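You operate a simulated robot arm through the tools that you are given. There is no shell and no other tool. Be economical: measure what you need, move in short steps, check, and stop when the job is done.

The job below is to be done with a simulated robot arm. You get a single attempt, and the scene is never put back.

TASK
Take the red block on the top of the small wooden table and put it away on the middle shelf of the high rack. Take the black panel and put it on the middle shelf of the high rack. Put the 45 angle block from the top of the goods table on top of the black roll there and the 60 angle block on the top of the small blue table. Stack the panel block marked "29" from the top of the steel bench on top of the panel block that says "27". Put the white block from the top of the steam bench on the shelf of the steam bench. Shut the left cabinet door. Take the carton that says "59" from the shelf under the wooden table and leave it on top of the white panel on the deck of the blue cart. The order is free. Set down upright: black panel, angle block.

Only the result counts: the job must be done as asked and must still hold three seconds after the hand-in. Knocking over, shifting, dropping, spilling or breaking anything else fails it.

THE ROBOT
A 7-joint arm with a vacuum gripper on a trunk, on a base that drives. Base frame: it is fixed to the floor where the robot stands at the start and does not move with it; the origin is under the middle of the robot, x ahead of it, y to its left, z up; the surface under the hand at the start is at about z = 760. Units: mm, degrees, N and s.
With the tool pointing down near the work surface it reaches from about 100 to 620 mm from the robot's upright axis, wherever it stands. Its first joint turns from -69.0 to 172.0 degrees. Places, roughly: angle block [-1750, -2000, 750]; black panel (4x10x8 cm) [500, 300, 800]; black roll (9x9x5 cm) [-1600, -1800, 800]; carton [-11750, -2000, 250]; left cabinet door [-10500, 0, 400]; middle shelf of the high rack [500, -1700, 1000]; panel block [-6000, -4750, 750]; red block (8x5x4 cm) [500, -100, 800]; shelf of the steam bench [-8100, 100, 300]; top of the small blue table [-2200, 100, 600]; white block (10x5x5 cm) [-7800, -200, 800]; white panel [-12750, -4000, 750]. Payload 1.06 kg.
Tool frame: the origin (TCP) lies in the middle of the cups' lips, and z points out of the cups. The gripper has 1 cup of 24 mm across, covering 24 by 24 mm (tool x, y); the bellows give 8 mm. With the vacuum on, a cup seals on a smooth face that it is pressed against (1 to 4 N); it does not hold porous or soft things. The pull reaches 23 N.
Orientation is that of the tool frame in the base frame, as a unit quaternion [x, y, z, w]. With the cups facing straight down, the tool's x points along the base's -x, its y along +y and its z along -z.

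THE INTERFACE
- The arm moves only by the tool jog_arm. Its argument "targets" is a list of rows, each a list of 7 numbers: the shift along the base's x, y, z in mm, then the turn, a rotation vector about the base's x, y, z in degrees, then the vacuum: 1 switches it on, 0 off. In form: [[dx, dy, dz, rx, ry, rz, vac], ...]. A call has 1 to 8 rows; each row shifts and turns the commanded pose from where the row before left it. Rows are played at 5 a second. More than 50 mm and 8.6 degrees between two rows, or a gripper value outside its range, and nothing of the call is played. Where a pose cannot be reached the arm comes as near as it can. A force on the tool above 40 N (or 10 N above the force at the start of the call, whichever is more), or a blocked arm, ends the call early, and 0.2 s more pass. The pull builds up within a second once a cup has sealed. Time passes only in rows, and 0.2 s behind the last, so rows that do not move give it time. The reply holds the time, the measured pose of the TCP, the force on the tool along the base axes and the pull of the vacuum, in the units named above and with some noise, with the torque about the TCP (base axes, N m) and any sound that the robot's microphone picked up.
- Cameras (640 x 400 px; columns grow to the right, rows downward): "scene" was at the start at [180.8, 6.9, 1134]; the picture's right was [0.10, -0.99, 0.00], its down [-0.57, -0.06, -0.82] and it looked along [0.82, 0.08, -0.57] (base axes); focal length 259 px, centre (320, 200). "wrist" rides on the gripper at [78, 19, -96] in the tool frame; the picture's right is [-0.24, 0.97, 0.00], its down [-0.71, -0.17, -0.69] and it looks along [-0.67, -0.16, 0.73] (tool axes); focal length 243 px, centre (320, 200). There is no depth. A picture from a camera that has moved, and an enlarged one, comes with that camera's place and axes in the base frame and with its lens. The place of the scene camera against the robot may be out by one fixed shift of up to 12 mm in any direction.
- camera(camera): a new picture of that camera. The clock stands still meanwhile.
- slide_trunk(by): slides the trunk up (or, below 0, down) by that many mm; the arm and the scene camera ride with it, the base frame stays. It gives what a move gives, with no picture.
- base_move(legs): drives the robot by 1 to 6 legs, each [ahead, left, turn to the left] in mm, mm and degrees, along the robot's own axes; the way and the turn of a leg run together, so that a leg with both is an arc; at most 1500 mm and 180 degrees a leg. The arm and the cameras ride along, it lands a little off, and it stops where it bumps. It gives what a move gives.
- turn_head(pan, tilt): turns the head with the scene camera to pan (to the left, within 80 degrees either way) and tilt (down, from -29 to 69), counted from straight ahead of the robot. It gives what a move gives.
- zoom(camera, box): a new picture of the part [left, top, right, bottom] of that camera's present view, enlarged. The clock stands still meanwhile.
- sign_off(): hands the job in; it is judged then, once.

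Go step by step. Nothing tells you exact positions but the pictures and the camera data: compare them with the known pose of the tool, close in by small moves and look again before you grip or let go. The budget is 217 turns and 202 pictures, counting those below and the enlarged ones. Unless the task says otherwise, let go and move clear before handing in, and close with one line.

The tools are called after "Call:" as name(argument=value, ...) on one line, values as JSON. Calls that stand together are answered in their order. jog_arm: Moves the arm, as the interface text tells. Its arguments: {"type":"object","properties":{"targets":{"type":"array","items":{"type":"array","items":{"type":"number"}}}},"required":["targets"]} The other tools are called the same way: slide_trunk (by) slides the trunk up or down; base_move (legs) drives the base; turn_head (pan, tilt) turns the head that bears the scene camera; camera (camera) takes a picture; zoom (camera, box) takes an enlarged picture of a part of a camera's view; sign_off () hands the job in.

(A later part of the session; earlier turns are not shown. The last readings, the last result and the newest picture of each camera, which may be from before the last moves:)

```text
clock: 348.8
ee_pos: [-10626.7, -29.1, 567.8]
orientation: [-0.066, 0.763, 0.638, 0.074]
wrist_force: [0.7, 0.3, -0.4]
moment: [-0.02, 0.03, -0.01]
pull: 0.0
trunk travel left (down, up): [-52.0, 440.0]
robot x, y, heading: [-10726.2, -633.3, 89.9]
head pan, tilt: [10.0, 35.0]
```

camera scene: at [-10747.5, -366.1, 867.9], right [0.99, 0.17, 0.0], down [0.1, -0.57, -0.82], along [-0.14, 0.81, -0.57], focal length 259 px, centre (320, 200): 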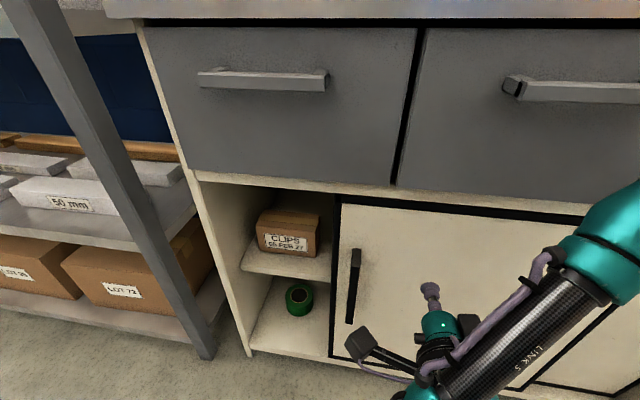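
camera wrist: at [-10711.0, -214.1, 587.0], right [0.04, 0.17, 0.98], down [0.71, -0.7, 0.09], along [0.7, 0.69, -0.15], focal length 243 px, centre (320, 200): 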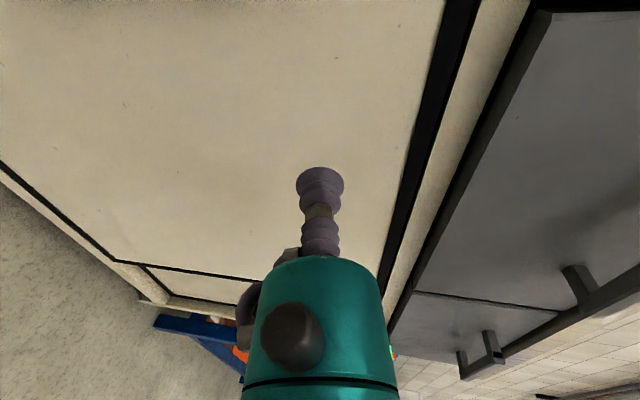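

Call:
jog_arm(targets=[[0, 4, 0, 0, 0, 0, 1], [0, 4, 0, 0, 0, 0, 1], [0, 4, 0, 0, 0, 0, 1], [0, 4, 0, 0, 0, 0, 1], [0, 4, 0, 0, 0, 0, 1], [0, 4, 0, 0, 0, 0, 1], [0, 0, 0, 0, 0, 0, 1]])

Call:
camera(camera="wrist")

```text
clock: 350.0
ee_pos: [-10628.4, -15.8, 563.5]
orientation: [-0.067, 0.768, 0.632, 0.073]
wrist_force: [1.5, -7.5, 0.7]
moment: [0.32, -0.05, 0.06]
pull: 22.9
trunk travel left (down, up): [-52.0, 440.0]
robot x, y, heading: [-10724.9, -631.4, 89.7]
head pan, tilt: [10.0, 35.0]
stopped in row 5: the force on the tool passed its limit at 44 N (the readings are from after the stop); the commanded pose is now the measured one
```

```text
68 pictures are left
camera wrist: at [-10711.6, -106.8, 584.7], right [0.04, 0.19, 0.98], down [0.71, -0.7, 0.1], along [0.7, 0.69, -0.16], focal length 243 px, centre (320, 200)
```

wrist: 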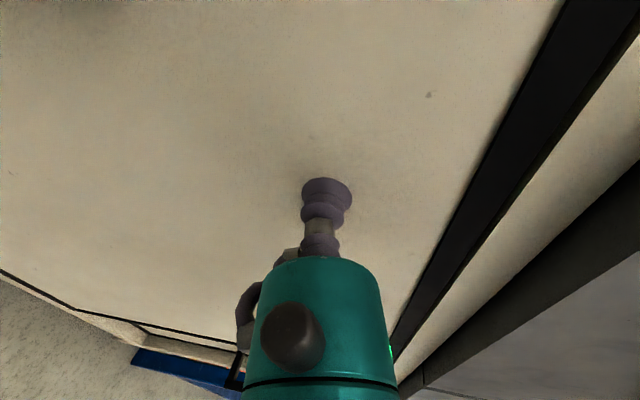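

Sealed on the door. I'm testing the slide to the left with the arm.

Call:
jog_arm(targets=[[-6, 0, 0, 0, 0, 0, 1], [-10, 0, 0, 0, 0, 0, 1], [-10, 0, 0, 0, 0, 0, 1], [-10, 0, 0, 0, 0, 0, 1], [-10, 0, 0, 0, 0, 0, 1], [0, 0, 0, 0, 0, 0, 1]])

Call:
camera(camera="scene")

```text
clock: 351.4
ee_pos: [-10675.1, -14.3, 562.2]
orientation: [-0.067, 0.767, 0.634, 0.071]
wrist_force: [-2.7, -15.5, 0.5]
moment: [0.27, -0.12, 0.01]
pull: 22.8
trunk travel left (down, up): [-52.0, 440.0]
robot x, y, heading: [-10726.3, -631.3, 89.5]
head pan, tilt: [10.0, 35.0]
```

```text
67 pictures are left
camera scene: at [-10747.6, -367.4, 868.1], right [0.99, 0.17, 0.0], down [0.1, -0.56, -0.82], along [-0.14, 0.81, -0.57], focal length 259 px, centre (320, 200)
```

scene: 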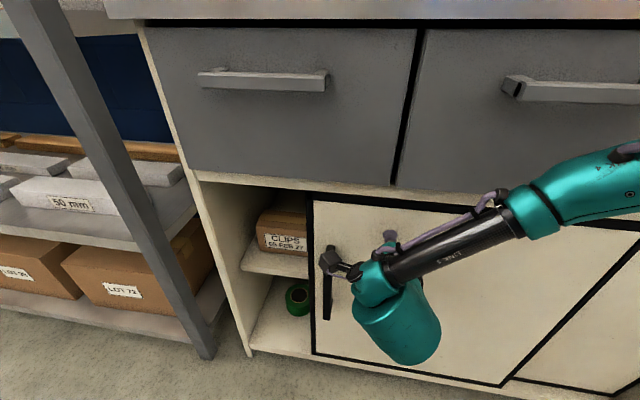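

The door slides. I'm continuing to the left.

Call:
jog_arm(targets=[[-10, -2, 0, 0, 0, 0, 1], [-12, 0, 0, 0, 0, 0, 1], [-12, 0, 0, 0, 0, 0, 1], [-12, 0, 0, 0, 0, 0, 1], [-12, 0, 0, 0, 0, 0, 1], [-12, 0, 0, 0, 0, 0, 1], [-12, 0, 0, 0, 0, 0, 1], [0, 0, 0, 0, 0, 0, 1]])

```text
clock: 353.2
ee_pos: [-10756.5, -18.0, 563.9]
orientation: [-0.067, 0.768, 0.633, 0.072]
wrist_force: [-1.9, 3.6, 3.2]
moment: [0.15, 0.07, 0.01]
pull: 22.8
trunk travel left (down, up): [-52.0, 440.0]
robot x, y, heading: [-10726.8, -631.5, 89.7]
head pan, tilt: [10.0, 35.0]
```

Call:
jog_arm(targets=[[-12, 0, 0, 0, 0, 0, 1], [-12, 0, 0, 0, 0, 0, 1], [-12, 0, 0, 0, 0, 0, 1], [-10, 0, 0, 0, 0, 0, 1], [0, 0, 0, 0, 0, 0, 1]])

Call:
camera(camera="scene")

```text
clock: 354.4
ee_pos: [-10803.5, -17.1, 563.3]
orientation: [-0.069, 0.768, 0.632, 0.072]
wrist_force: [-2.4, -10.6, -6.1]
moment: [0.31, -0.08, -0.02]
pull: 22.7
trunk travel left (down, up): [-52.0, 440.0]
robot x, y, heading: [-10729.6, -633.3, 89.7]
head pan, tilt: [10.0, 35.0]
```

```text
66 pictures are left
camera scene: at [-10747.6, -366.9, 867.9], right [0.99, 0.17, 0.0], down [0.1, -0.57, -0.82], along [-0.14, 0.81, -0.57], focal length 259 px, centre (320, 200)
```

scene: 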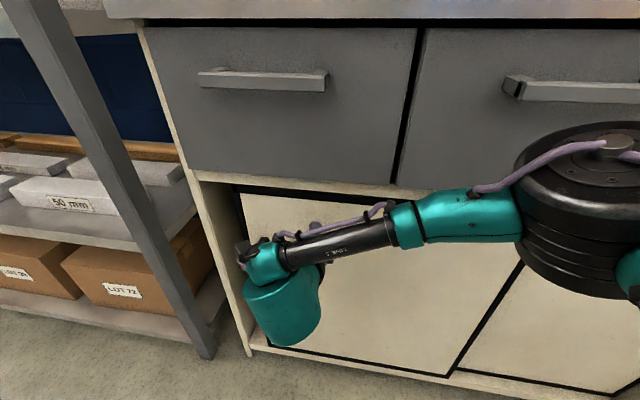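

Call:
jog_arm(targets=[[-10, 0, 0, 0, 0, 0, 1], [-10, 0, 0, 0, 0, 0, 1], [-8, 0, 0, 0, 0, 0, 1], [-8, 0, 0, 0, 0, 0, 1], [0, 0, 0, 0, 0, 0, 1]])

Call:
camera(camera="scene")

```text
clock: 355.6
ee_pos: [-10837.6, -15.6, 564.6]
orientation: [-0.069, 0.767, 0.633, 0.072]
wrist_force: [-2.4, -9.9, -2.9]
moment: [0.25, -0.15, 0.0]
pull: 22.7
trunk travel left (down, up): [-52.0, 440.0]
robot x, y, heading: [-10724.2, -629.5, 89.3]
head pan, tilt: [10.0, 35.0]
```

```text
65 pictures are left
camera scene: at [-10747.6, -366.9, 868.0], right [0.99, 0.17, 0.0], down [0.1, -0.57, -0.82], along [-0.14, 0.81, -0.57], focal length 259 px, centre (320, 200)
```

scene: 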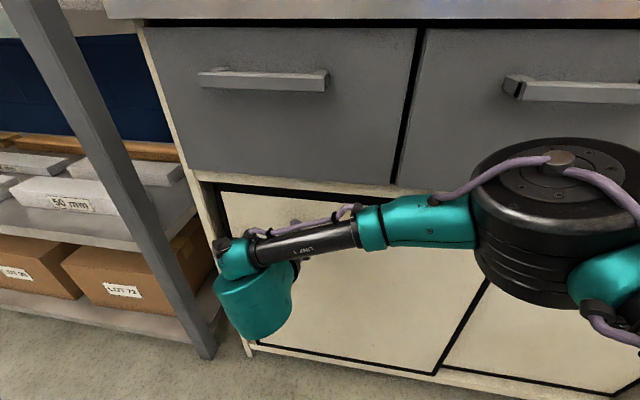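

Call:
jog_arm(targets=[[-8, 0, 0, 0, 0, 0, 1], [-6, 0, 0, 0, 0, 0, 1], [-5, 0, 0, 0, 0, 0, 1], [-4, 0, 0, 0, 0, 0, 1], [0, 0, 0, 0, 0, 0, 1]])

Call:
zoom(camera="scene", box=[160, 160, 320, 360])

```text
clock: 356.8
ee_pos: [-10859.9, -16.8, 562.5]
orientation: [-0.067, 0.767, 0.634, 0.073]
wrist_force: [1.0, -1.7, -3.3]
moment: [0.2, 0.03, 0.05]
pull: 23.2
trunk travel left (down, up): [-52.0, 440.0]
robot x, y, heading: [-10725.6, -631.9, 89.4]
head pan, tilt: [10.0, 35.0]
```

```text
2.00 times, centred on (240, 260) of scene
camera zoom: at [-10747.3, -366.5, 867.8], right [0.99, 0.17, 0.0], down [0.1, -0.57, -0.82], along [-0.14, 0.81, -0.57], focal length 517 px, centre (480, 80)
```

zoom: 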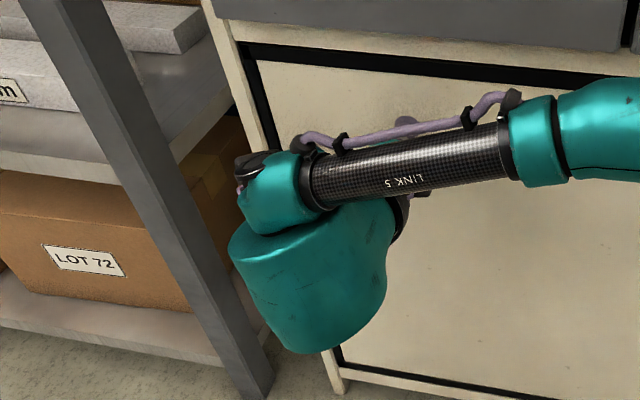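

Call:
jog_arm(targets=[[-4, 0, 0, 0, 0, 0, 1], [-4, 0, 0, 0, 0, 0, 1], [0, 0, 0, 0, 0, 0, 1]])

Call:
zoom(camera="scene", box=[160, 160, 320, 360])

```text
clock: 357.6
ee_pos: [-10868.9, -14.9, 564.0]
orientation: [-0.067, 0.767, 0.634, 0.072]
wrist_force: [19.5, -17.7, -0.8]
moment: [0.27, 0.06, 0.45]
pull: 23.4
trunk travel left (down, up): [-52.0, 440.0]
robot x, y, heading: [-10724.4, -629.5, 89.6]
head pan, tilt: [10.0, 35.0]
```

```text
2.00 times, centred on (240, 260) of scene
camera zoom: at [-10746.2, -367.6, 868.2], right [0.99, 0.17, 0.0], down [0.09, -0.56, -0.82], along [-0.14, 0.81, -0.57], focal length 517 px, centre (480, 80)
```

zoom: 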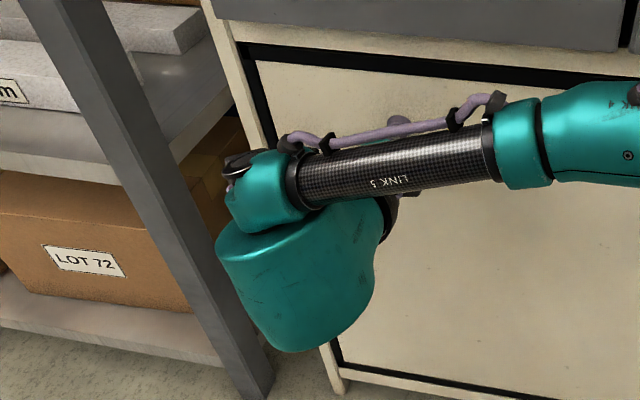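

The end stop is reached (19.5 N), so the door is shut. I'm releasing and pulling straight back.

Call:
jog_arm(targets=[[0, 0, 0, 0, 0, 0, 0], [0, 0, 0, 0, 0, 0, 0], [0, 0, 0, 0, 0, 0, 0], [0, -10, 0, 0, 0, 0, 0], [0, -25, 0, 0, 0, 0, 0], [20, -40, 0, 0, 0, 0, 0]])

Call:
base_move(legs=[[-300, 0, 0]])

Call:
camera(camera="scene")

```text
clock: 359.0
ee_pos: [-10849.2, -92.0, 565.1]
orientation: [-0.067, 0.768, 0.633, 0.073]
wrist_force: [0.1, -0.2, 0.5]
moment: [-0.01, 0.0, 0.02]
pull: 0.1
trunk travel left (down, up): [-52.0, 440.0]
robot x, y, heading: [-10722.3, -630.8, 89.5]
head pan, tilt: [10.0, 35.0]
```

```text
clock: 361.1
ee_pos: [-10852.6, -398.6, 565.1]
orientation: [-0.068, 0.768, 0.633, 0.074]
wrist_force: [0.3, -0.3, 0.6]
moment: [-0.01, -0.01, 0.02]
pull: 0.0
trunk travel left (down, up): [-52.0, 440.0]
robot x, y, heading: [-10728.8, -937.5, 89.3]
head pan, tilt: [10.0, 35.0]
```

```text
62 pictures are left
camera scene: at [-10749.5, -673.2, 867.8], right [0.99, 0.16, 0.0], down [0.09, -0.57, -0.82], along [-0.13, 0.81, -0.57], focal length 259 px, centre (320, 200)
```

scene: 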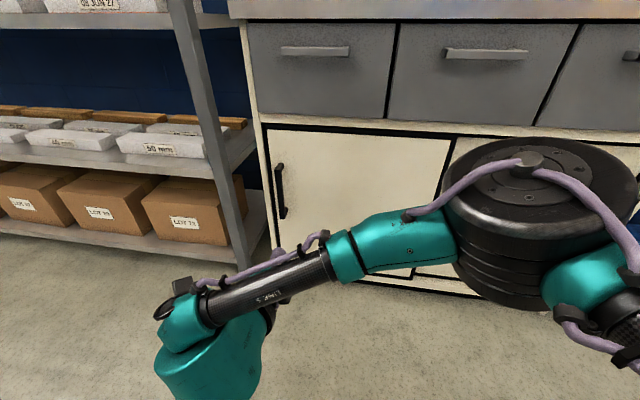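

The left door is shut. Next is the carton under the wooden table. I'm turning round and driving to face it.

Call:
base_move(legs=[[0, 0, 180], [0, -850, 0]])

Call:
turn_head(pan=10, tilt=25)

Call:
camera(camera="scene")

```text
clock: 376.3
ee_pos: [-11471.1, -1459.5, 564.6]
orientation: [0.769, 0.062, -0.077, 0.632]
wrist_force: [-0.8, 0.0, 0.5]
moment: [0.0, 0.01, 0.01]
pull: 0.1
trunk travel left (down, up): [-52.0, 440.0]
robot x, y, heading: [-11588.8, -920.4, -91.2]
head pan, tilt: [10.0, 35.0]
```

```text
clock: 377.1
ee_pos: [-11470.8, -1460.1, 565.1]
orientation: [0.768, 0.062, -0.078, 0.632]
wrist_force: [0.1, -0.3, 0.9]
moment: [0.01, -0.02, 0.0]
pull: 0.0
trunk travel left (down, up): [-52.0, 440.0]
robot x, y, heading: [-11585.6, -922.1, -91.7]
head pan, tilt: [10.0, 25.0]
```

```text
61 pictures are left
camera scene: at [-11585.9, -1192.6, 883.6], right [-0.99, -0.15, 0.0], down [-0.06, 0.42, -0.91], along [0.14, -0.9, -0.42], focal length 259 px, centre (320, 200)
```

scene: 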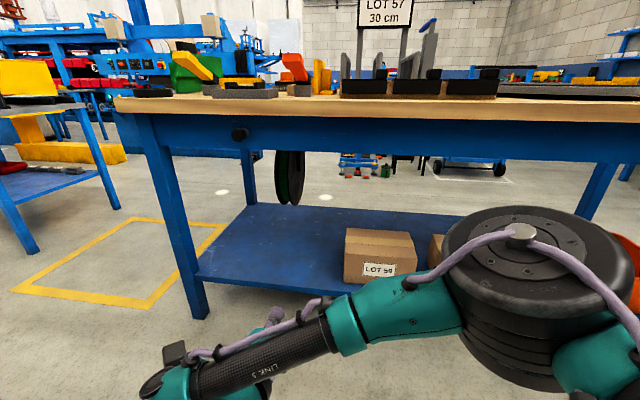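

Call:
zoom(camera="scene", box=[320, 210, 480, 310])

```text
4.00 times, centred on (400, 260) of scene
camera zoom: at [-11585.9, -1192.6, 883.6], right [-0.99, -0.15, 0.0], down [-0.06, 0.42, -0.91], along [0.14, -0.9, -0.42], focal length 1035 px, centre (0, -40)
```

zoom: 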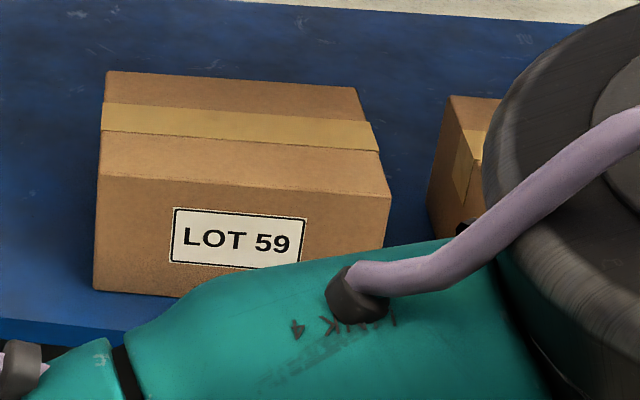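

This is the LOT 59 carton, with a smooth tape strip on top near (-11680, -2038, 333). I'll grip the tape from above, reaching under the table. First I'm turning the tool down.

Call:
jog_arm(targets=[[-12, 0, 0, 7.9, -0.3, 0, 0], [-12, 0, 0, 7.9, -0.3, 0, 0], [-12, 0, 0, 7.9, -0.3, 0, 0], [-12, 0, 0, 7.9, -0.3, 0, 0], [-12, 0, 0, 7.9, -0.3, 0, 0], [-12, 0, 0, 7.9, -0.3, 0, 0], [-12, 0, 0, 7.9, -0.3, 0, 0], [-12, 0, 0, 7.9, -0.3, 0, 0]])

Call:
jog_arm(targets=[[-12, 0, 0, 7.9, -0.3, 0, 0], [-12, 0, 0, 8, -0.3, 0, 0], [0, 0, 0, 0, 0, 0, 0]])

Call:
base_move(legs=[[0, 0, 1.5], [250, -75, 0]])

Call:
turn_head(pan=0, tilt=35)

Call:
camera(camera="scene")

```text
clock: 378.9
ee_pos: [-11568.4, -1460.5, 564.8]
orientation: [0.987, 0.081, -0.018, 0.136]
wrist_force: [0.2, -0.2, 0.2]
moment: [-0.04, 0.02, -0.02]
pull: 0.1
trunk travel left (down, up): [-52.0, 440.0]
robot x, y, heading: [-11585.4, -922.9, -91.3]
head pan, tilt: [10.0, 25.0]
```

```text
clock: 379.6
ee_pos: [-11593.2, -1459.0, 564.7]
orientation: [0.997, 0.081, -0.001, -0.001]
wrist_force: [0.6, 0.1, -0.5]
moment: [-0.02, -0.02, -0.02]
pull: 0.1
trunk travel left (down, up): [-52.0, 440.0]
robot x, y, heading: [-11586.8, -918.9, -91.7]
head pan, tilt: [10.0, 25.0]
```

```text
clock: 381.9
ee_pos: [-11651.9, -1711.2, 564.5]
orientation: [0.995, 0.095, -0.002, 0.0]
wrist_force: [-1.1, 0.8, 0.2]
moment: [0.0, 0.01, -0.02]
pull: 0.1
trunk travel left (down, up): [-52.0, 440.0]
robot x, y, heading: [-11658.9, -1173.6, -89.8]
head pan, tilt: [10.0, 25.0]
```

```text
clock: 382.6
ee_pos: [-11651.2, -1712.2, 563.8]
orientation: [0.995, 0.096, -0.002, 0.0]
wrist_force: [0.4, -0.1, 0.0]
moment: [-0.02, 0.02, 0.01]
pull: 0.0
trunk travel left (down, up): [-52.0, 440.0]
robot x, y, heading: [-11661.5, -1175.3, -89.8]
head pan, tilt: [0.0, 35.0]
```

```text
59 pictures are left
camera scene: at [-11667.8, -1443.4, 867.9], right [-1.0, 0.0, 0.0], down [0.0, 0.57, -0.82], along [0.0, -0.82, -0.57], focal length 259 px, centre (320, 200)
```

scene: 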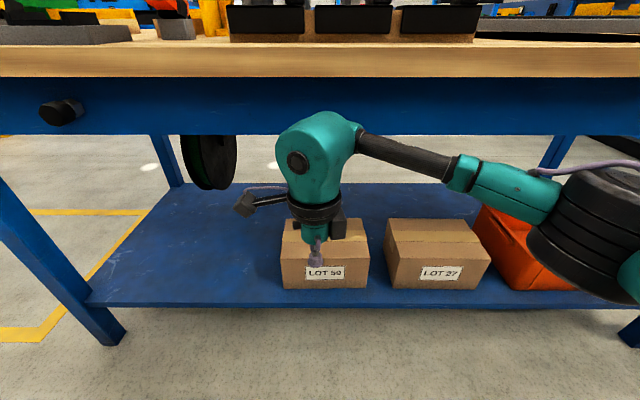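

I'm lowering to pass beneath the apron, then driving in above the carton.

Call:
slide_trunk(by=-50)

Call:
jog_arm(targets=[[0, 0, -40, 0, 0, 0, 0], [0, 0, -40, 0, 0, 0, 0], [0, 0, -40, 0, 0, 0, 0], [0, 0, -10, 0, 0, 0, 0], [0, 0, 0, 0, 0, 0, 0]])

Call:
base_move(legs=[[0, 30, 0], [200, 0, 0]])

Call:
camera(camera="scene")

Call:
camera(camera="wrist")

```text
clock: 383.5
ee_pos: [-11652.2, -1712.6, 514.4]
orientation: [0.995, 0.095, -0.002, 0.0]
wrist_force: [-0.7, -0.9, 0.3]
moment: [-0.01, -0.02, 0.01]
pull: 0.1
trunk travel left (down, up): [-2.0, 490.0]
robot x, y, heading: [-11660.3, -1173.5, -90.0]
head pan, tilt: [0.0, 35.0]
```

```text
clock: 384.7
ee_pos: [-11651.4, -1713.0, 384.5]
orientation: [0.995, 0.096, -0.002, 0.001]
wrist_force: [0.6, -0.4, -0.5]
moment: [0.0, 0.01, -0.01]
pull: 0.1
trunk travel left (down, up): [-2.0, 490.0]
robot x, y, heading: [-11660.3, -1180.7, -89.8]
head pan, tilt: [0.0, 35.0]
```

```text
clock: 386.9
ee_pos: [-11621.6, -1914.4, 385.8]
orientation: [0.995, 0.095, -0.002, 0.0]
wrist_force: [0.5, -0.8, -0.8]
moment: [-0.01, -0.02, -0.01]
pull: 0.1
trunk travel left (down, up): [-2.0, 490.0]
robot x, y, heading: [-11628.6, -1377.9, -89.6]
head pan, tilt: [0.0, 35.0]
```

```text
58 pictures are left
camera scene: at [-11637.0, -1654.6, 829.9], right [-1.0, 0.0, 0.0], down [0.0, 0.57, -0.82], along [0.0, -0.82, -0.57], focal length 259 px, centre (320, 200)
```

scene: 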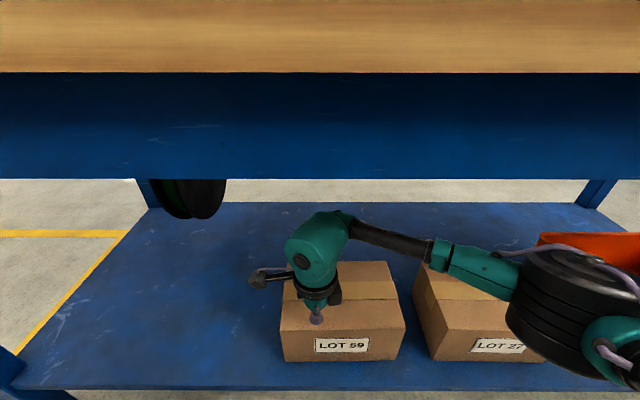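

```text
57 pictures are left
camera wrist: at [-11540.9, -1918.3, 481.2], right [-0.05, -1.0, 0.0], down [-0.73, 0.03, 0.69], along [-0.69, 0.03, -0.73], focal length 243 px, centre (320, 200)
```

wrist: 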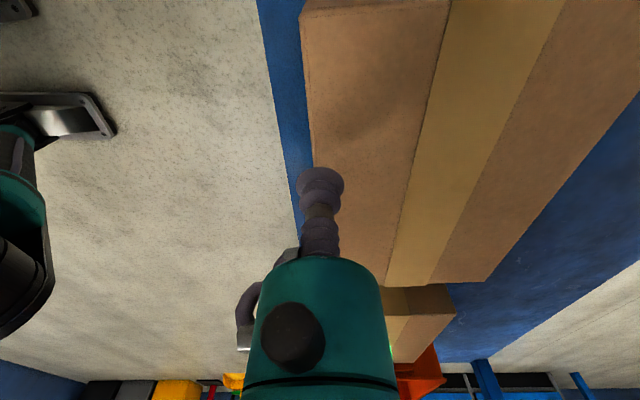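

Call:
base_move(legs=[[0, -66, -0.3], [108, 0, 0]])

Call:
camera(camera="wrist")

Call:
camera(camera="scene")

```text
clock: 388.9
ee_pos: [-11689.7, -2022.5, 384.8]
orientation: [0.996, 0.093, -0.002, -0.001]
wrist_force: [-0.1, -0.4, 0.3]
moment: [0.0, -0.01, 0.0]
pull: 0.0
trunk travel left (down, up): [-2.0, 490.0]
robot x, y, heading: [-11695.6, -1486.8, -90.0]
head pan, tilt: [0.0, 35.0]
```

```text
56 pictures are left
camera wrist: at [-11609.7, -2027.0, 481.2], right [-0.05, -1.0, 0.0], down [-0.72, 0.04, 0.69], along [-0.69, 0.04, -0.73], focal length 243 px, centre (320, 200)
```

wrist: 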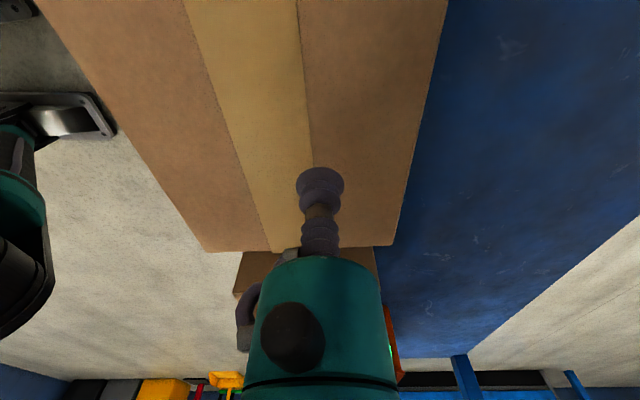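

```text
55 pictures are left
camera scene: at [-11704.6, -1762.9, 829.9], right [-1.0, 0.0, 0.0], down [0.0, 0.57, -0.82], along [0.0, -0.82, -0.57], focal length 259 px, centre (320, 200)
```

scene: 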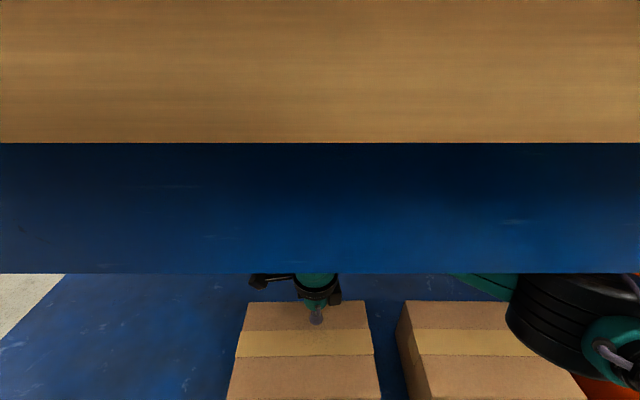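

The tape centre is at about (-11669, -1996) and the carton top at z≈358. I'm shifting and descending with the vacuum on.

Call:
jog_arm(targets=[[20, 26, 0, 0, 0, 0, 1], [0, 0, -8, 0, 0, 0, 1], [0, 0, -5, 0, 0, 0, 1], [0, 0, 0, 0, 0, 0, 1]])

Call:
camera(camera="wrist")

```text
clock: 389.9
ee_pos: [-11669.7, -1997.3, 372.4]
orientation: [0.996, 0.093, -0.003, 0.0]
wrist_force: [0.7, -0.5, 0.5]
moment: [0.03, 0.0, -0.03]
pull: 0.1
trunk travel left (down, up): [-2.0, 490.0]
robot x, y, heading: [-11696.1, -1486.1, -89.9]
head pan, tilt: [0.0, 35.0]
```

```text
54 pictures are left
camera wrist: at [-11588.6, -2001.5, 468.0], right [-0.05, -1.0, 0.0], down [-0.72, 0.04, 0.69], along [-0.69, 0.04, -0.73], focal length 243 px, centre (320, 200)
```

wrist: 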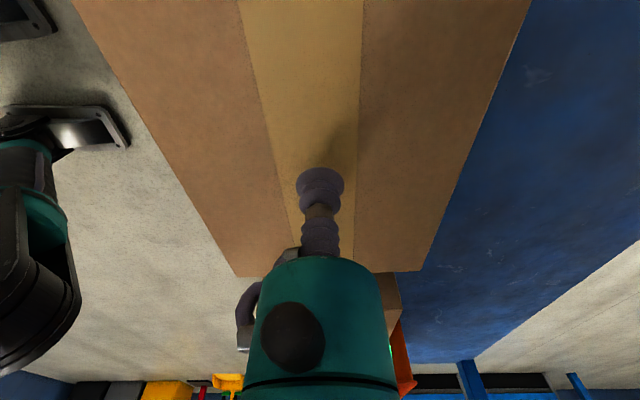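

Centred on the tape. Continuing down.

Call:
jog_arm(targets=[[0, 0, -5, 0, 0, 0, 1], [0, 0, -4, 0, 0, 0, 1], [0, 0, -3, 0, 0, 0, 1], [0, 0, -3, 0, 0, 0, 1], [0, 0, 0, 0, 0, 0, 1]])

```text
clock: 391.1
ee_pos: [-11670.0, -1997.4, 357.8]
orientation: [0.996, 0.092, -0.002, 0.0]
wrist_force: [0.4, 0.0, -0.9]
moment: [0.02, 0.01, -0.03]
pull: 23.1
trunk travel left (down, up): [-2.0, 490.0]
robot x, y, heading: [-11698.5, -1484.3, -90.3]
head pan, tilt: [0.0, 35.0]
```

Sealed at 23 N. I'm lifting slightly and checking.

Call:
jog_arm(targets=[[0, 0, 5, 0, 0, 0, 1], [0, 0, 8, 0, 0, 0, 1], [0, 0, 10, 0, 0, 0, 1], [0, 0, 12, 0, 0, 0, 1], [0, 0, 0, 0, 0, 0, 1], [0, 0, 0, 0, 0, 0, 1]])

Call:
camera(camera="wrist")

```text
clock: 392.6
ee_pos: [-11669.5, -1995.8, 392.8]
orientation: [0.996, 0.092, -0.001, 0.0]
wrist_force: [-0.8, -0.2, -0.9]
moment: [0.02, -0.02, 0.0]
pull: 22.7
trunk travel left (down, up): [-2.0, 490.0]
robot x, y, heading: [-11694.2, -1484.2, -89.9]
head pan, tilt: [0.0, 35.0]
```

```text
53 pictures are left
camera wrist: at [-11589.4, -2000.7, 488.1], right [-0.05, -1.0, 0.0], down [-0.72, 0.04, 0.69], along [-0.69, 0.04, -0.73], focal length 243 px, centre (320, 200)
```

wrist: 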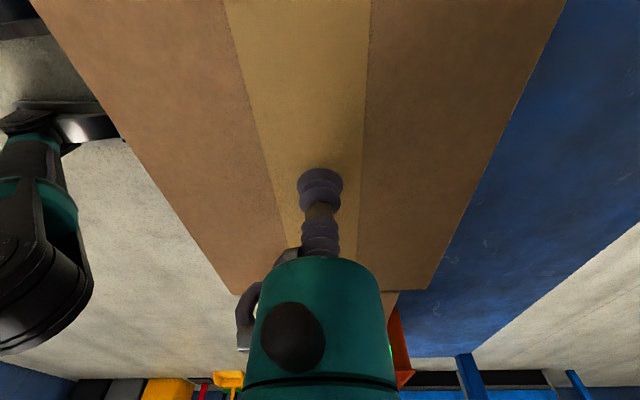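

The carton is held and is light. I'm backing straight out, raising the trunk and driving towards the gap east of the table.

Call:
base_move(legs=[[-480, 0, 0]])

Call:
slide_trunk(by=330)

Call:
base_move(legs=[[0, 1300, 0]])

Call:
jog_arm(targets=[[0, 0, 40, 0, 0, 0, 1], [0, 0, 40, 0, 0, 0, 1], [0, 20, 40, 0, 0, 0, 1], [0, 20, 40, 0, 0, 0, 1], [0, 20, 40, 0, 0, 0, 1]])

Call:
turn_head(pan=10, tilt=12)

Call:
camera(camera="scene")

```text
clock: 395.4
ee_pos: [-11669.9, -1520.8, 391.3]
orientation: [0.996, 0.091, -0.002, 0.0]
wrist_force: [1.2, 0.4, -1.4]
moment: [-0.01, 0.01, 0.02]
pull: 22.4
trunk travel left (down, up): [-2.0, 490.0]
robot x, y, heading: [-11692.6, -1009.7, -90.2]
head pan, tilt: [0.0, 35.0]
```

```text
clock: 398.6
ee_pos: [-11670.4, -1520.2, 721.5]
orientation: [0.996, 0.091, -0.002, -0.001]
wrist_force: [-0.4, -0.2, -1.6]
moment: [0.01, 0.0, -0.03]
pull: 22.6
trunk travel left (down, up): [-332.0, 160.0]
robot x, y, heading: [-11693.3, -1011.8, -90.4]
head pan, tilt: [0.0, 35.0]
```

```text
clock: 410.2
ee_pos: [-10368.1, -1521.3, 721.3]
orientation: [0.995, 0.096, -0.002, 0.001]
wrist_force: [0.4, 0.4, -1.3]
moment: [-0.02, 0.01, 0.0]
pull: 22.8
trunk travel left (down, up): [-332.0, 160.0]
robot x, y, heading: [-10395.4, -1010.2, -89.7]
head pan, tilt: [0.0, 35.0]
```

```text
clock: 411.4
ee_pos: [-10366.5, -1461.1, 919.1]
orientation: [0.995, 0.095, -0.003, 0.0]
wrist_force: [0.1, 0.0, -1.5]
moment: [-0.02, -0.01, 0.01]
pull: 22.9
trunk travel left (down, up): [-332.0, 160.0]
robot x, y, heading: [-10394.9, -1008.5, -89.3]
head pan, tilt: [0.0, 35.0]
```

```text
clock: 412.3
ee_pos: [-10367.2, -1461.5, 919.4]
orientation: [0.995, 0.096, -0.001, 0.0]
wrist_force: [-0.2, -0.2, -1.3]
moment: [0.02, 0.02, -0.01]
pull: 22.7
trunk travel left (down, up): [-332.0, 160.0]
robot x, y, heading: [-10398.5, -1011.7, -89.7]
head pan, tilt: [10.0, 12.0]
```

```text
52 pictures are left
camera scene: at [-10388.5, -1197.7, 1201.4], right [-0.98, -0.18, 0.0], down [-0.04, 0.21, -0.98], along [0.17, -0.96, -0.21], focal length 259 px, centre (320, 200)
```

scene: 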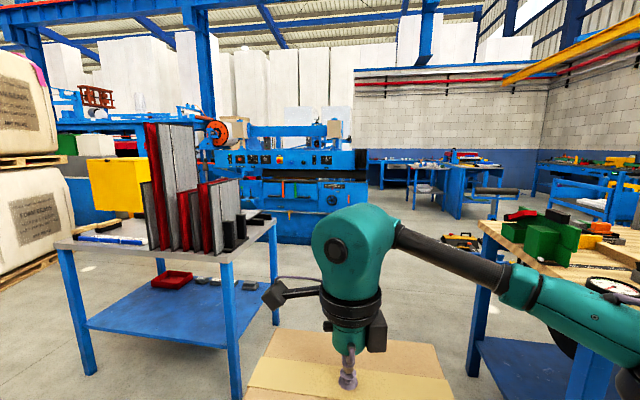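

The gap is clear. I'm driving through it and then turning right towards the blue cart.

Call:
base_move(legs=[[1000, 0, -0.3], [1050, 0, 0], [0, 0, -70]])

Call:
turn_head(pan=10, tilt=12)

Call:
camera(camera="scene")

```text
clock: 425.4
ee_pos: [-10835.7, -3206.8, 919.2]
orientation: [0.865, -0.501, -0.002, -0.001]
wrist_force: [0.7, 0.5, -1.4]
moment: [0.0, -0.01, 0.0]
pull: 22.9
trunk travel left (down, up): [-332.0, 160.0]
robot x, y, heading: [-10415.1, -3032.2, -160.9]
head pan, tilt: [10.0, 12.0]
```

```text
clock: 426.0
ee_pos: [-10836.0, -3207.0, 919.7]
orientation: [0.865, -0.501, -0.002, -0.001]
wrist_force: [-0.2, 0.2, -1.8]
moment: [0.0, 0.01, 0.02]
pull: 22.8
trunk travel left (down, up): [-332.0, 160.0]
robot x, y, heading: [-10416.2, -3032.5, -161.0]
head pan, tilt: [10.0, 12.0]
```

```text
51 pictures are left
camera scene: at [-10596.3, -3109.7, 1201.4], right [-0.49, 0.87, 0.0], down [0.18, 0.1, -0.98], along [-0.85, -0.48, -0.21], focal length 259 px, centre (320, 200)
```

scene: 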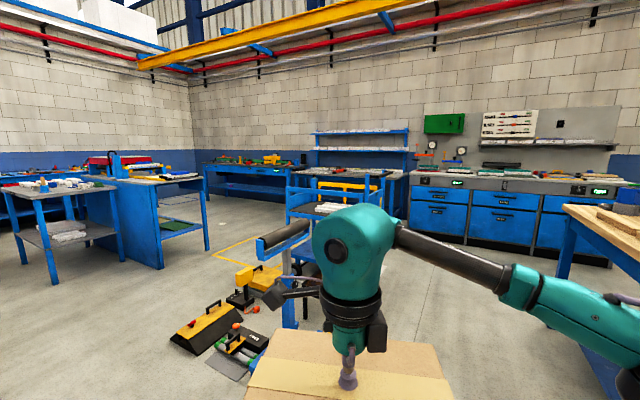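

Call:
zoom(camera="scene", box=[160, 150, 420, 390])

```text
1.67 times, centred on (290, 270) of scene
camera zoom: at [-10596.3, -3109.7, 1201.4], right [-0.49, 0.87, 0.0], down [0.18, 0.1, -0.98], along [-0.85, -0.48, -0.21], focal length 431 px, centre (370, 83)
```

zoom: 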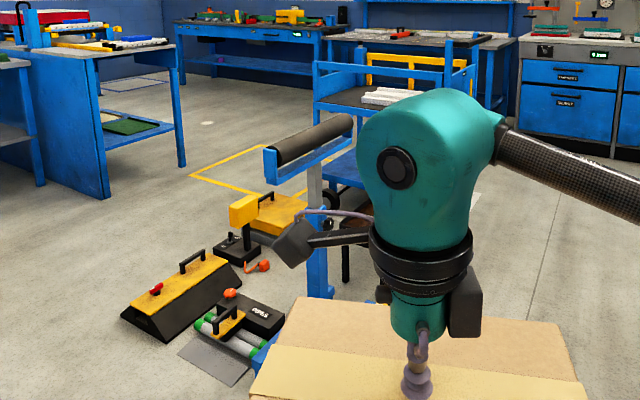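

The cart with the white panel stands behind the roller stand. I'm driving along y≈-3050 and approaching it from the north side.

Call:
base_move(legs=[[0, 0, -19], [1000, 0, 0], [700, 0, 0], [0, 0, 70]])

Call:
turn_head(pan=15, tilt=25)

Call:
camera(camera="scene")

```text
clock: 438.7
ee_pos: [-12241.2, -3491.5, 918.4]
orientation: [0.997, -0.076, -0.002, 0.0]
wrist_force: [-0.3, 0.6, -1.2]
moment: [0.01, 0.0, 0.05]
pull: 23.0
trunk travel left (down, up): [-332.0, 160.0]
robot x, y, heading: [-12114.5, -3058.0, -109.5]
head pan, tilt: [10.0, 12.0]
```

```text
clock: 439.5
ee_pos: [-12241.0, -3491.9, 919.7]
orientation: [0.997, -0.077, -0.002, 0.0]
wrist_force: [0.9, -0.8, -1.4]
moment: [-0.02, -0.05, -0.03]
pull: 23.1
trunk travel left (down, up): [-332.0, 160.0]
robot x, y, heading: [-12116.4, -3054.7, -109.4]
head pan, tilt: [15.0, 25.0]
```

```text
49 pictures are left
camera scene: at [-12163.5, -3239.3, 1180.4], right [-1.0, 0.08, 0.0], down [0.03, 0.42, -0.91], along [-0.07, -0.9, -0.42], focal length 259 px, centre (320, 200)
```

scene: 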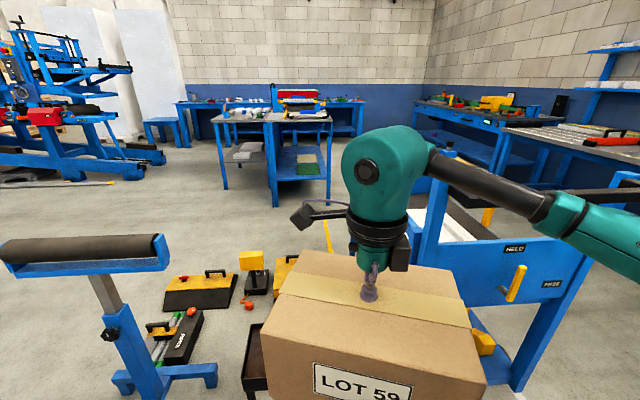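

Call:
turn_head(pan=-30, tilt=20)

Call:
camera(camera="scene")

Call:
camera(camera="wrist")

```text
clock: 440.6
ee_pos: [-12240.4, -3493.2, 919.3]
orientation: [0.997, -0.077, -0.002, 0.0]
wrist_force: [-0.7, 0.8, -2.4]
moment: [-0.04, 0.02, -0.05]
pull: 22.5
trunk travel left (down, up): [-332.0, 160.0]
robot x, y, heading: [-12113.5, -3055.8, -109.4]
head pan, tilt: [-30.0, 20.0]
```

```text
48 pictures are left
camera scene: at [-12227.0, -3207.9, 1188.4], right [-0.65, 0.76, 0.0], down [0.26, 0.22, -0.94], along [-0.71, -0.61, -0.34], focal length 259 px, centre (320, 200)
```

scene: 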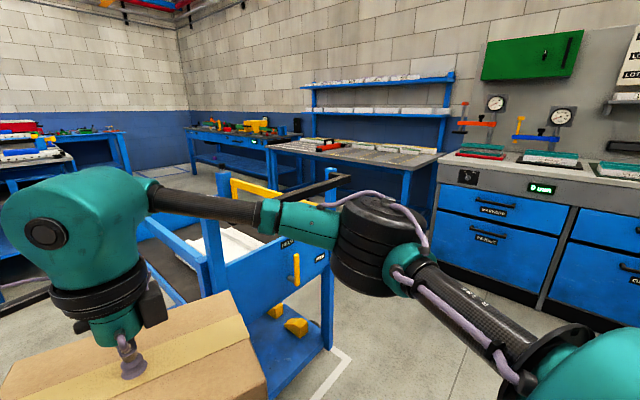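

```text
47 pictures are left
camera wrist: at [-12166.8, -3523.3, 1014.8], right [-0.38, -0.92, 0.0], down [-0.67, 0.28, 0.69], along [-0.64, 0.26, -0.73], focal length 243 px, centre (320, 200)
```

wrist: 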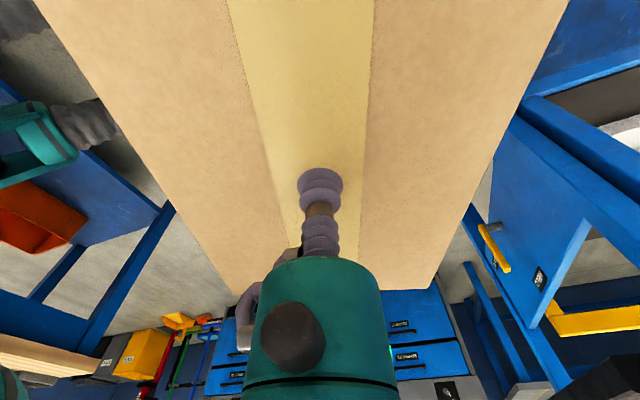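

Call:
zoom(camera="scene", box=[130, 150, 370, 370])

Call:
zoom(camera="wrist", box=[440, 0, 640, 400])

```text
1.82 times, centred on (250, 260) of scene
camera zoom: at [-12227.0, -3207.9, 1188.4], right [-0.65, 0.76, 0.0], down [0.26, 0.22, -0.94], along [-0.71, -0.61, -0.34], focal length 470 px, centre (447, 91)
```

zoom: 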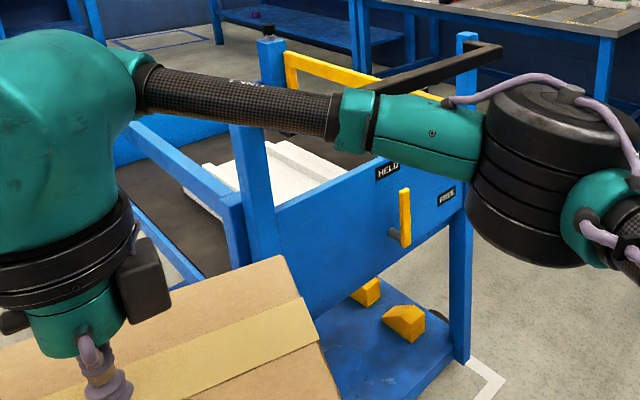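

```text
1.00 times, centred on (540, 200) of wrist (not enlarged: the box is as wide or as high as the picture)
camera zoom: at [-12166.8, -3523.3, 1014.8], right [-0.38, -0.92, 0.0], down [-0.67, 0.28, 0.69], along [-0.64, 0.26, -0.73], focal length 243 px, centre (100, 200)
```

zoom: 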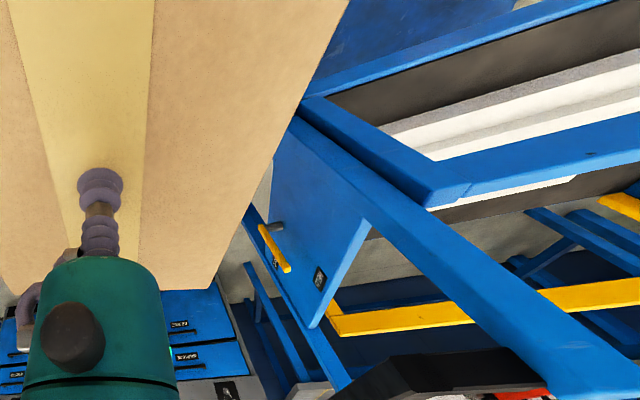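

The cart's deck is enclosed by a low east rail and tall north posts with a push bar (top z≈965). I'll come from the north, lift the carton above the bar and lower it behind onto the white panel. Positioning north of the cart and raising.

Call:
base_move(legs=[[0, 0, 19.4], [0, -500, 0]])

Call:
slide_trunk(by=155)

Call:
jog_arm(targets=[[0, 0, 30, 0, 0, 0, 1], [0, 0, 30, 0, 0, 0, 1], [0, 0, 30, 0, 0, 0, 1], [0, 0, 0, 0, 0, 0, 1]])

Call:
turn_head(pan=0, tilt=30)

Call:
camera(camera="scene")

```text
clock: 446.5
ee_pos: [-12586.8, -3504.9, 918.7]
orientation: [0.996, 0.087, -0.003, 0.0]
wrist_force: [0.9, -0.3, -0.4]
moment: [0.0, 0.05, 0.04]
pull: 22.6
trunk travel left (down, up): [-332.0, 160.0]
robot x, y, heading: [-12609.0, -3055.4, -90.6]
head pan, tilt: [-30.0, 20.0]
```

```text
clock: 448.3
ee_pos: [-12586.5, -3505.5, 1072.9]
orientation: [0.996, 0.087, -0.002, 0.0]
wrist_force: [-0.1, 0.0, -1.3]
moment: [0.01, 0.0, -0.01]
pull: 23.0
trunk travel left (down, up): [-487.0, 5.0]
robot x, y, heading: [-12607.6, -3052.6, -90.9]
head pan, tilt: [-30.0, 20.0]
```

```text
clock: 449.3
ee_pos: [-12587.0, -3506.6, 1163.5]
orientation: [0.996, 0.087, -0.002, 0.0]
wrist_force: [0.6, 0.4, -0.7]
moment: [0.02, 0.03, -0.01]
pull: 23.5
trunk travel left (down, up): [-487.0, 5.0]
robot x, y, heading: [-12610.2, -3051.2, -90.8]
head pan, tilt: [-30.0, 20.0]
```

```text
clock: 450.3
ee_pos: [-12586.8, -3504.9, 1164.0]
orientation: [0.996, 0.087, -0.002, 0.0]
wrist_force: [0.7, 0.1, -1.3]
moment: [-0.03, 0.01, 0.04]
pull: 22.9
trunk travel left (down, up): [-487.0, 5.0]
robot x, y, heading: [-12611.4, -3052.0, -90.4]
head pan, tilt: [0.0, 30.0]
```

```text
44 pictures are left
camera scene: at [-12619.7, -3151.7, 1342.7], right [-1.0, 0.01, 0.0], down [0.01, 0.5, -0.87], along [-0.01, -0.87, -0.5], focal length 259 px, centre (320, 200)
```

scene: 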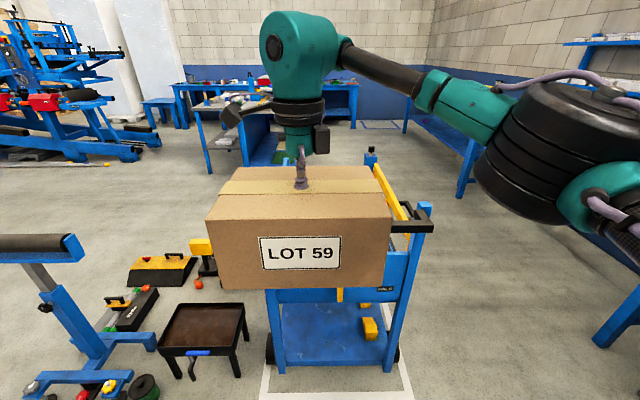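

The carton hides the deck. I'm sidestepping west to see the white panel past the carton.

Call:
base_move(legs=[[0, -560, 0.6]])

Call:
turn_head(pan=25, tilt=30)

Call:
camera(camera="scene")

```text
clock: 455.7
ee_pos: [-13148.3, -3500.2, 1164.4]
orientation: [0.996, 0.092, -0.002, 0.001]
wrist_force: [0.4, -0.1, -1.2]
moment: [0.0, 0.02, 0.02]
pull: 23.1
trunk travel left (down, up): [-487.0, 5.0]
robot x, y, heading: [-13174.6, -3047.9, -90.4]
head pan, tilt: [0.0, 30.0]
```

```text
clock: 456.6
ee_pos: [-13148.4, -3500.2, 1164.0]
orientation: [0.996, 0.091, -0.002, 0.0]
wrist_force: [-0.9, 0.2, -0.5]
moment: [-0.02, -0.02, -0.03]
pull: 22.7
trunk travel left (down, up): [-487.0, 5.0]
robot x, y, heading: [-13172.1, -3046.7, -90.1]
head pan, tilt: [25.0, 30.0]
```

```text
43 pictures are left
camera scene: at [-13144.9, -3138.7, 1342.7], right [-0.91, -0.42, 0.0], down [-0.21, 0.45, -0.87], along [0.36, -0.79, -0.5], focal length 259 px, centre (320, 200)
```

scene: 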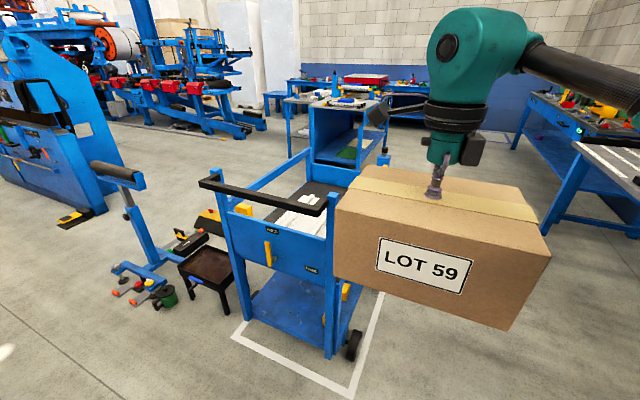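

Call:
zoom(camera="scene", box=[180, 120, 400, 380])

```text
1.54 times, centred on (290, 250) of scene
camera zoom: at [-13144.9, -3138.7, 1342.7], right [-0.91, -0.42, 0.0], down [-0.21, 0.45, -0.87], along [0.36, -0.79, -0.5], focal length 398 px, centre (366, 123)
```

zoom: 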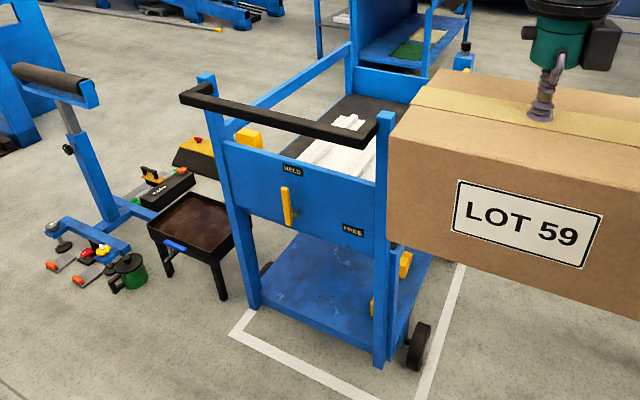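

I need a better look at the deck. I'm moving forward along the cart's west side (clear) and looking left down onto it.

Call:
base_move(legs=[[0, -60, 0], [430, 0, 0]])

Call:
turn_head(pan=60, tilt=38)

Call:
camera(camera="scene")

```text
clock: 460.0
ee_pos: [-13215.4, -3930.9, 1162.8]
orientation: [0.996, 0.086, -0.002, -0.001]
wrist_force: [-0.8, -0.5, -0.9]
moment: [-0.01, 0.01, -0.01]
pull: 22.8
trunk travel left (down, up): [-487.0, 5.0]
robot x, y, heading: [-13235.5, -3478.7, -90.7]
head pan, tilt: [25.0, 30.0]
```

```text
clock: 461.0
ee_pos: [-13217.4, -3930.4, 1163.8]
orientation: [0.996, 0.086, -0.001, 0.0]
wrist_force: [0.2, 0.1, -0.9]
moment: [0.0, 0.0, 0.0]
pull: 23.1
trunk travel left (down, up): [-487.0, 5.0]
robot x, y, heading: [-13234.8, -3481.8, -90.7]
head pan, tilt: [60.0, 38.0]
```

```text
41 pictures are left
camera scene: at [-13171.5, -3530.4, 1330.3], right [-0.51, -0.86, 0.0], down [-0.53, 0.32, -0.79], along [0.68, -0.4, -0.62], focal length 259 px, centre (320, 200)
```

scene: 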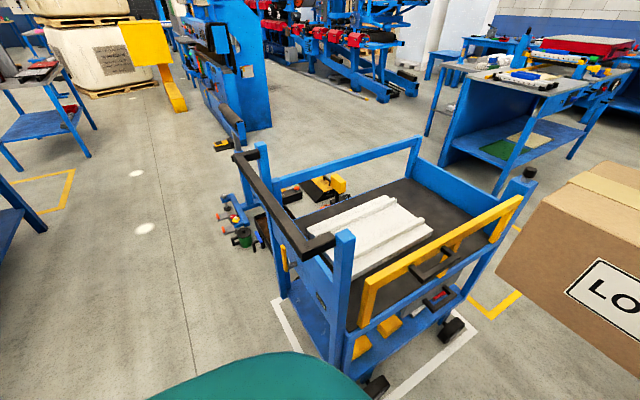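

Call:
zoom(camera="scene", box=[220, 120, 540, 320])

```text
2.00 times, centred on (380, 220) of scene
camera zoom: at [-13171.5, -3530.4, 1330.3], right [-0.51, -0.86, 0.0], down [-0.53, 0.32, -0.79], along [0.68, -0.4, -0.62], focal length 517 px, centre (200, 160)
```

zoom: 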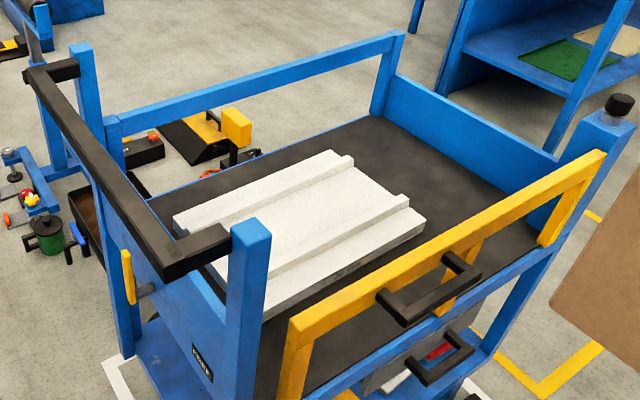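

Now clear: the white panel spans x -12577…-12820, y -3828…-4202, with ridge tops at about z≈695. The push bar is at y≈-3679, z≈970. I'm returning north, lining up at x≈-12660, and going in above the bar.

Call:
jog_arm(targets=[[0, 0, 15, 0, 0, 0, 1], [0, 0, 0, 0, 0, 0, 1]])

Call:
base_move(legs=[[-430, 0, 0.7], [0, 560, 0]])

Call:
turn_head(pan=0, tilt=35)

Call:
camera(camera="scene")

```text
clock: 461.6
ee_pos: [-13215.5, -3931.9, 1178.5]
orientation: [0.996, 0.086, -0.002, 0.001]
wrist_force: [0.1, -1.0, -1.5]
moment: [-0.01, -0.02, 0.01]
pull: 22.9
trunk travel left (down, up): [-487.0, 5.0]
robot x, y, heading: [-13237.3, -3474.7, -90.8]
head pan, tilt: [60.0, 38.0]
```

```text
clock: 469.3
ee_pos: [-12646.0, -3496.0, 1177.6]
orientation: [0.996, 0.093, -0.003, 0.0]
wrist_force: [-0.3, -0.3, -1.4]
moment: [0.0, 0.01, 0.04]
pull: 23.2
trunk travel left (down, up): [-487.0, 5.0]
robot x, y, heading: [-12673.7, -3042.2, -90.2]
head pan, tilt: [60.0, 38.0]
```

```text
clock: 470.6
ee_pos: [-12647.7, -3495.6, 1177.8]
orientation: [0.996, 0.092, -0.002, 0.001]
wrist_force: [-0.6, -0.7, -1.0]
moment: [-0.01, -0.01, -0.03]
pull: 23.2
trunk travel left (down, up): [-487.0, 5.0]
robot x, y, heading: [-12675.4, -3042.6, -90.1]
head pan, tilt: [0.0, 35.0]
```

```text
39 pictures are left
camera scene: at [-12682.8, -3139.0, 1334.9], right [-1.0, 0.0, 0.0], down [0.0, 0.57, -0.82], along [0.0, -0.82, -0.57], focal length 259 px, centre (320, 200)
```

scene: 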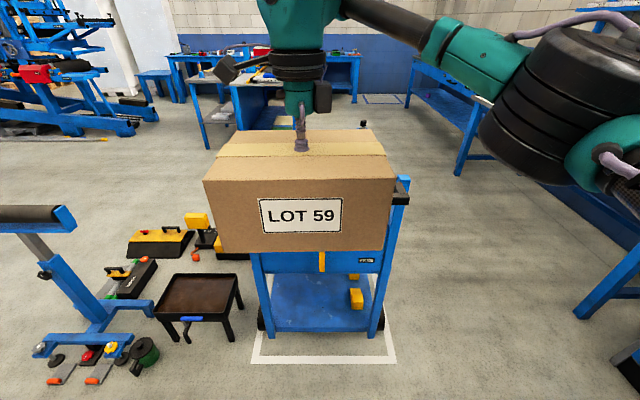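

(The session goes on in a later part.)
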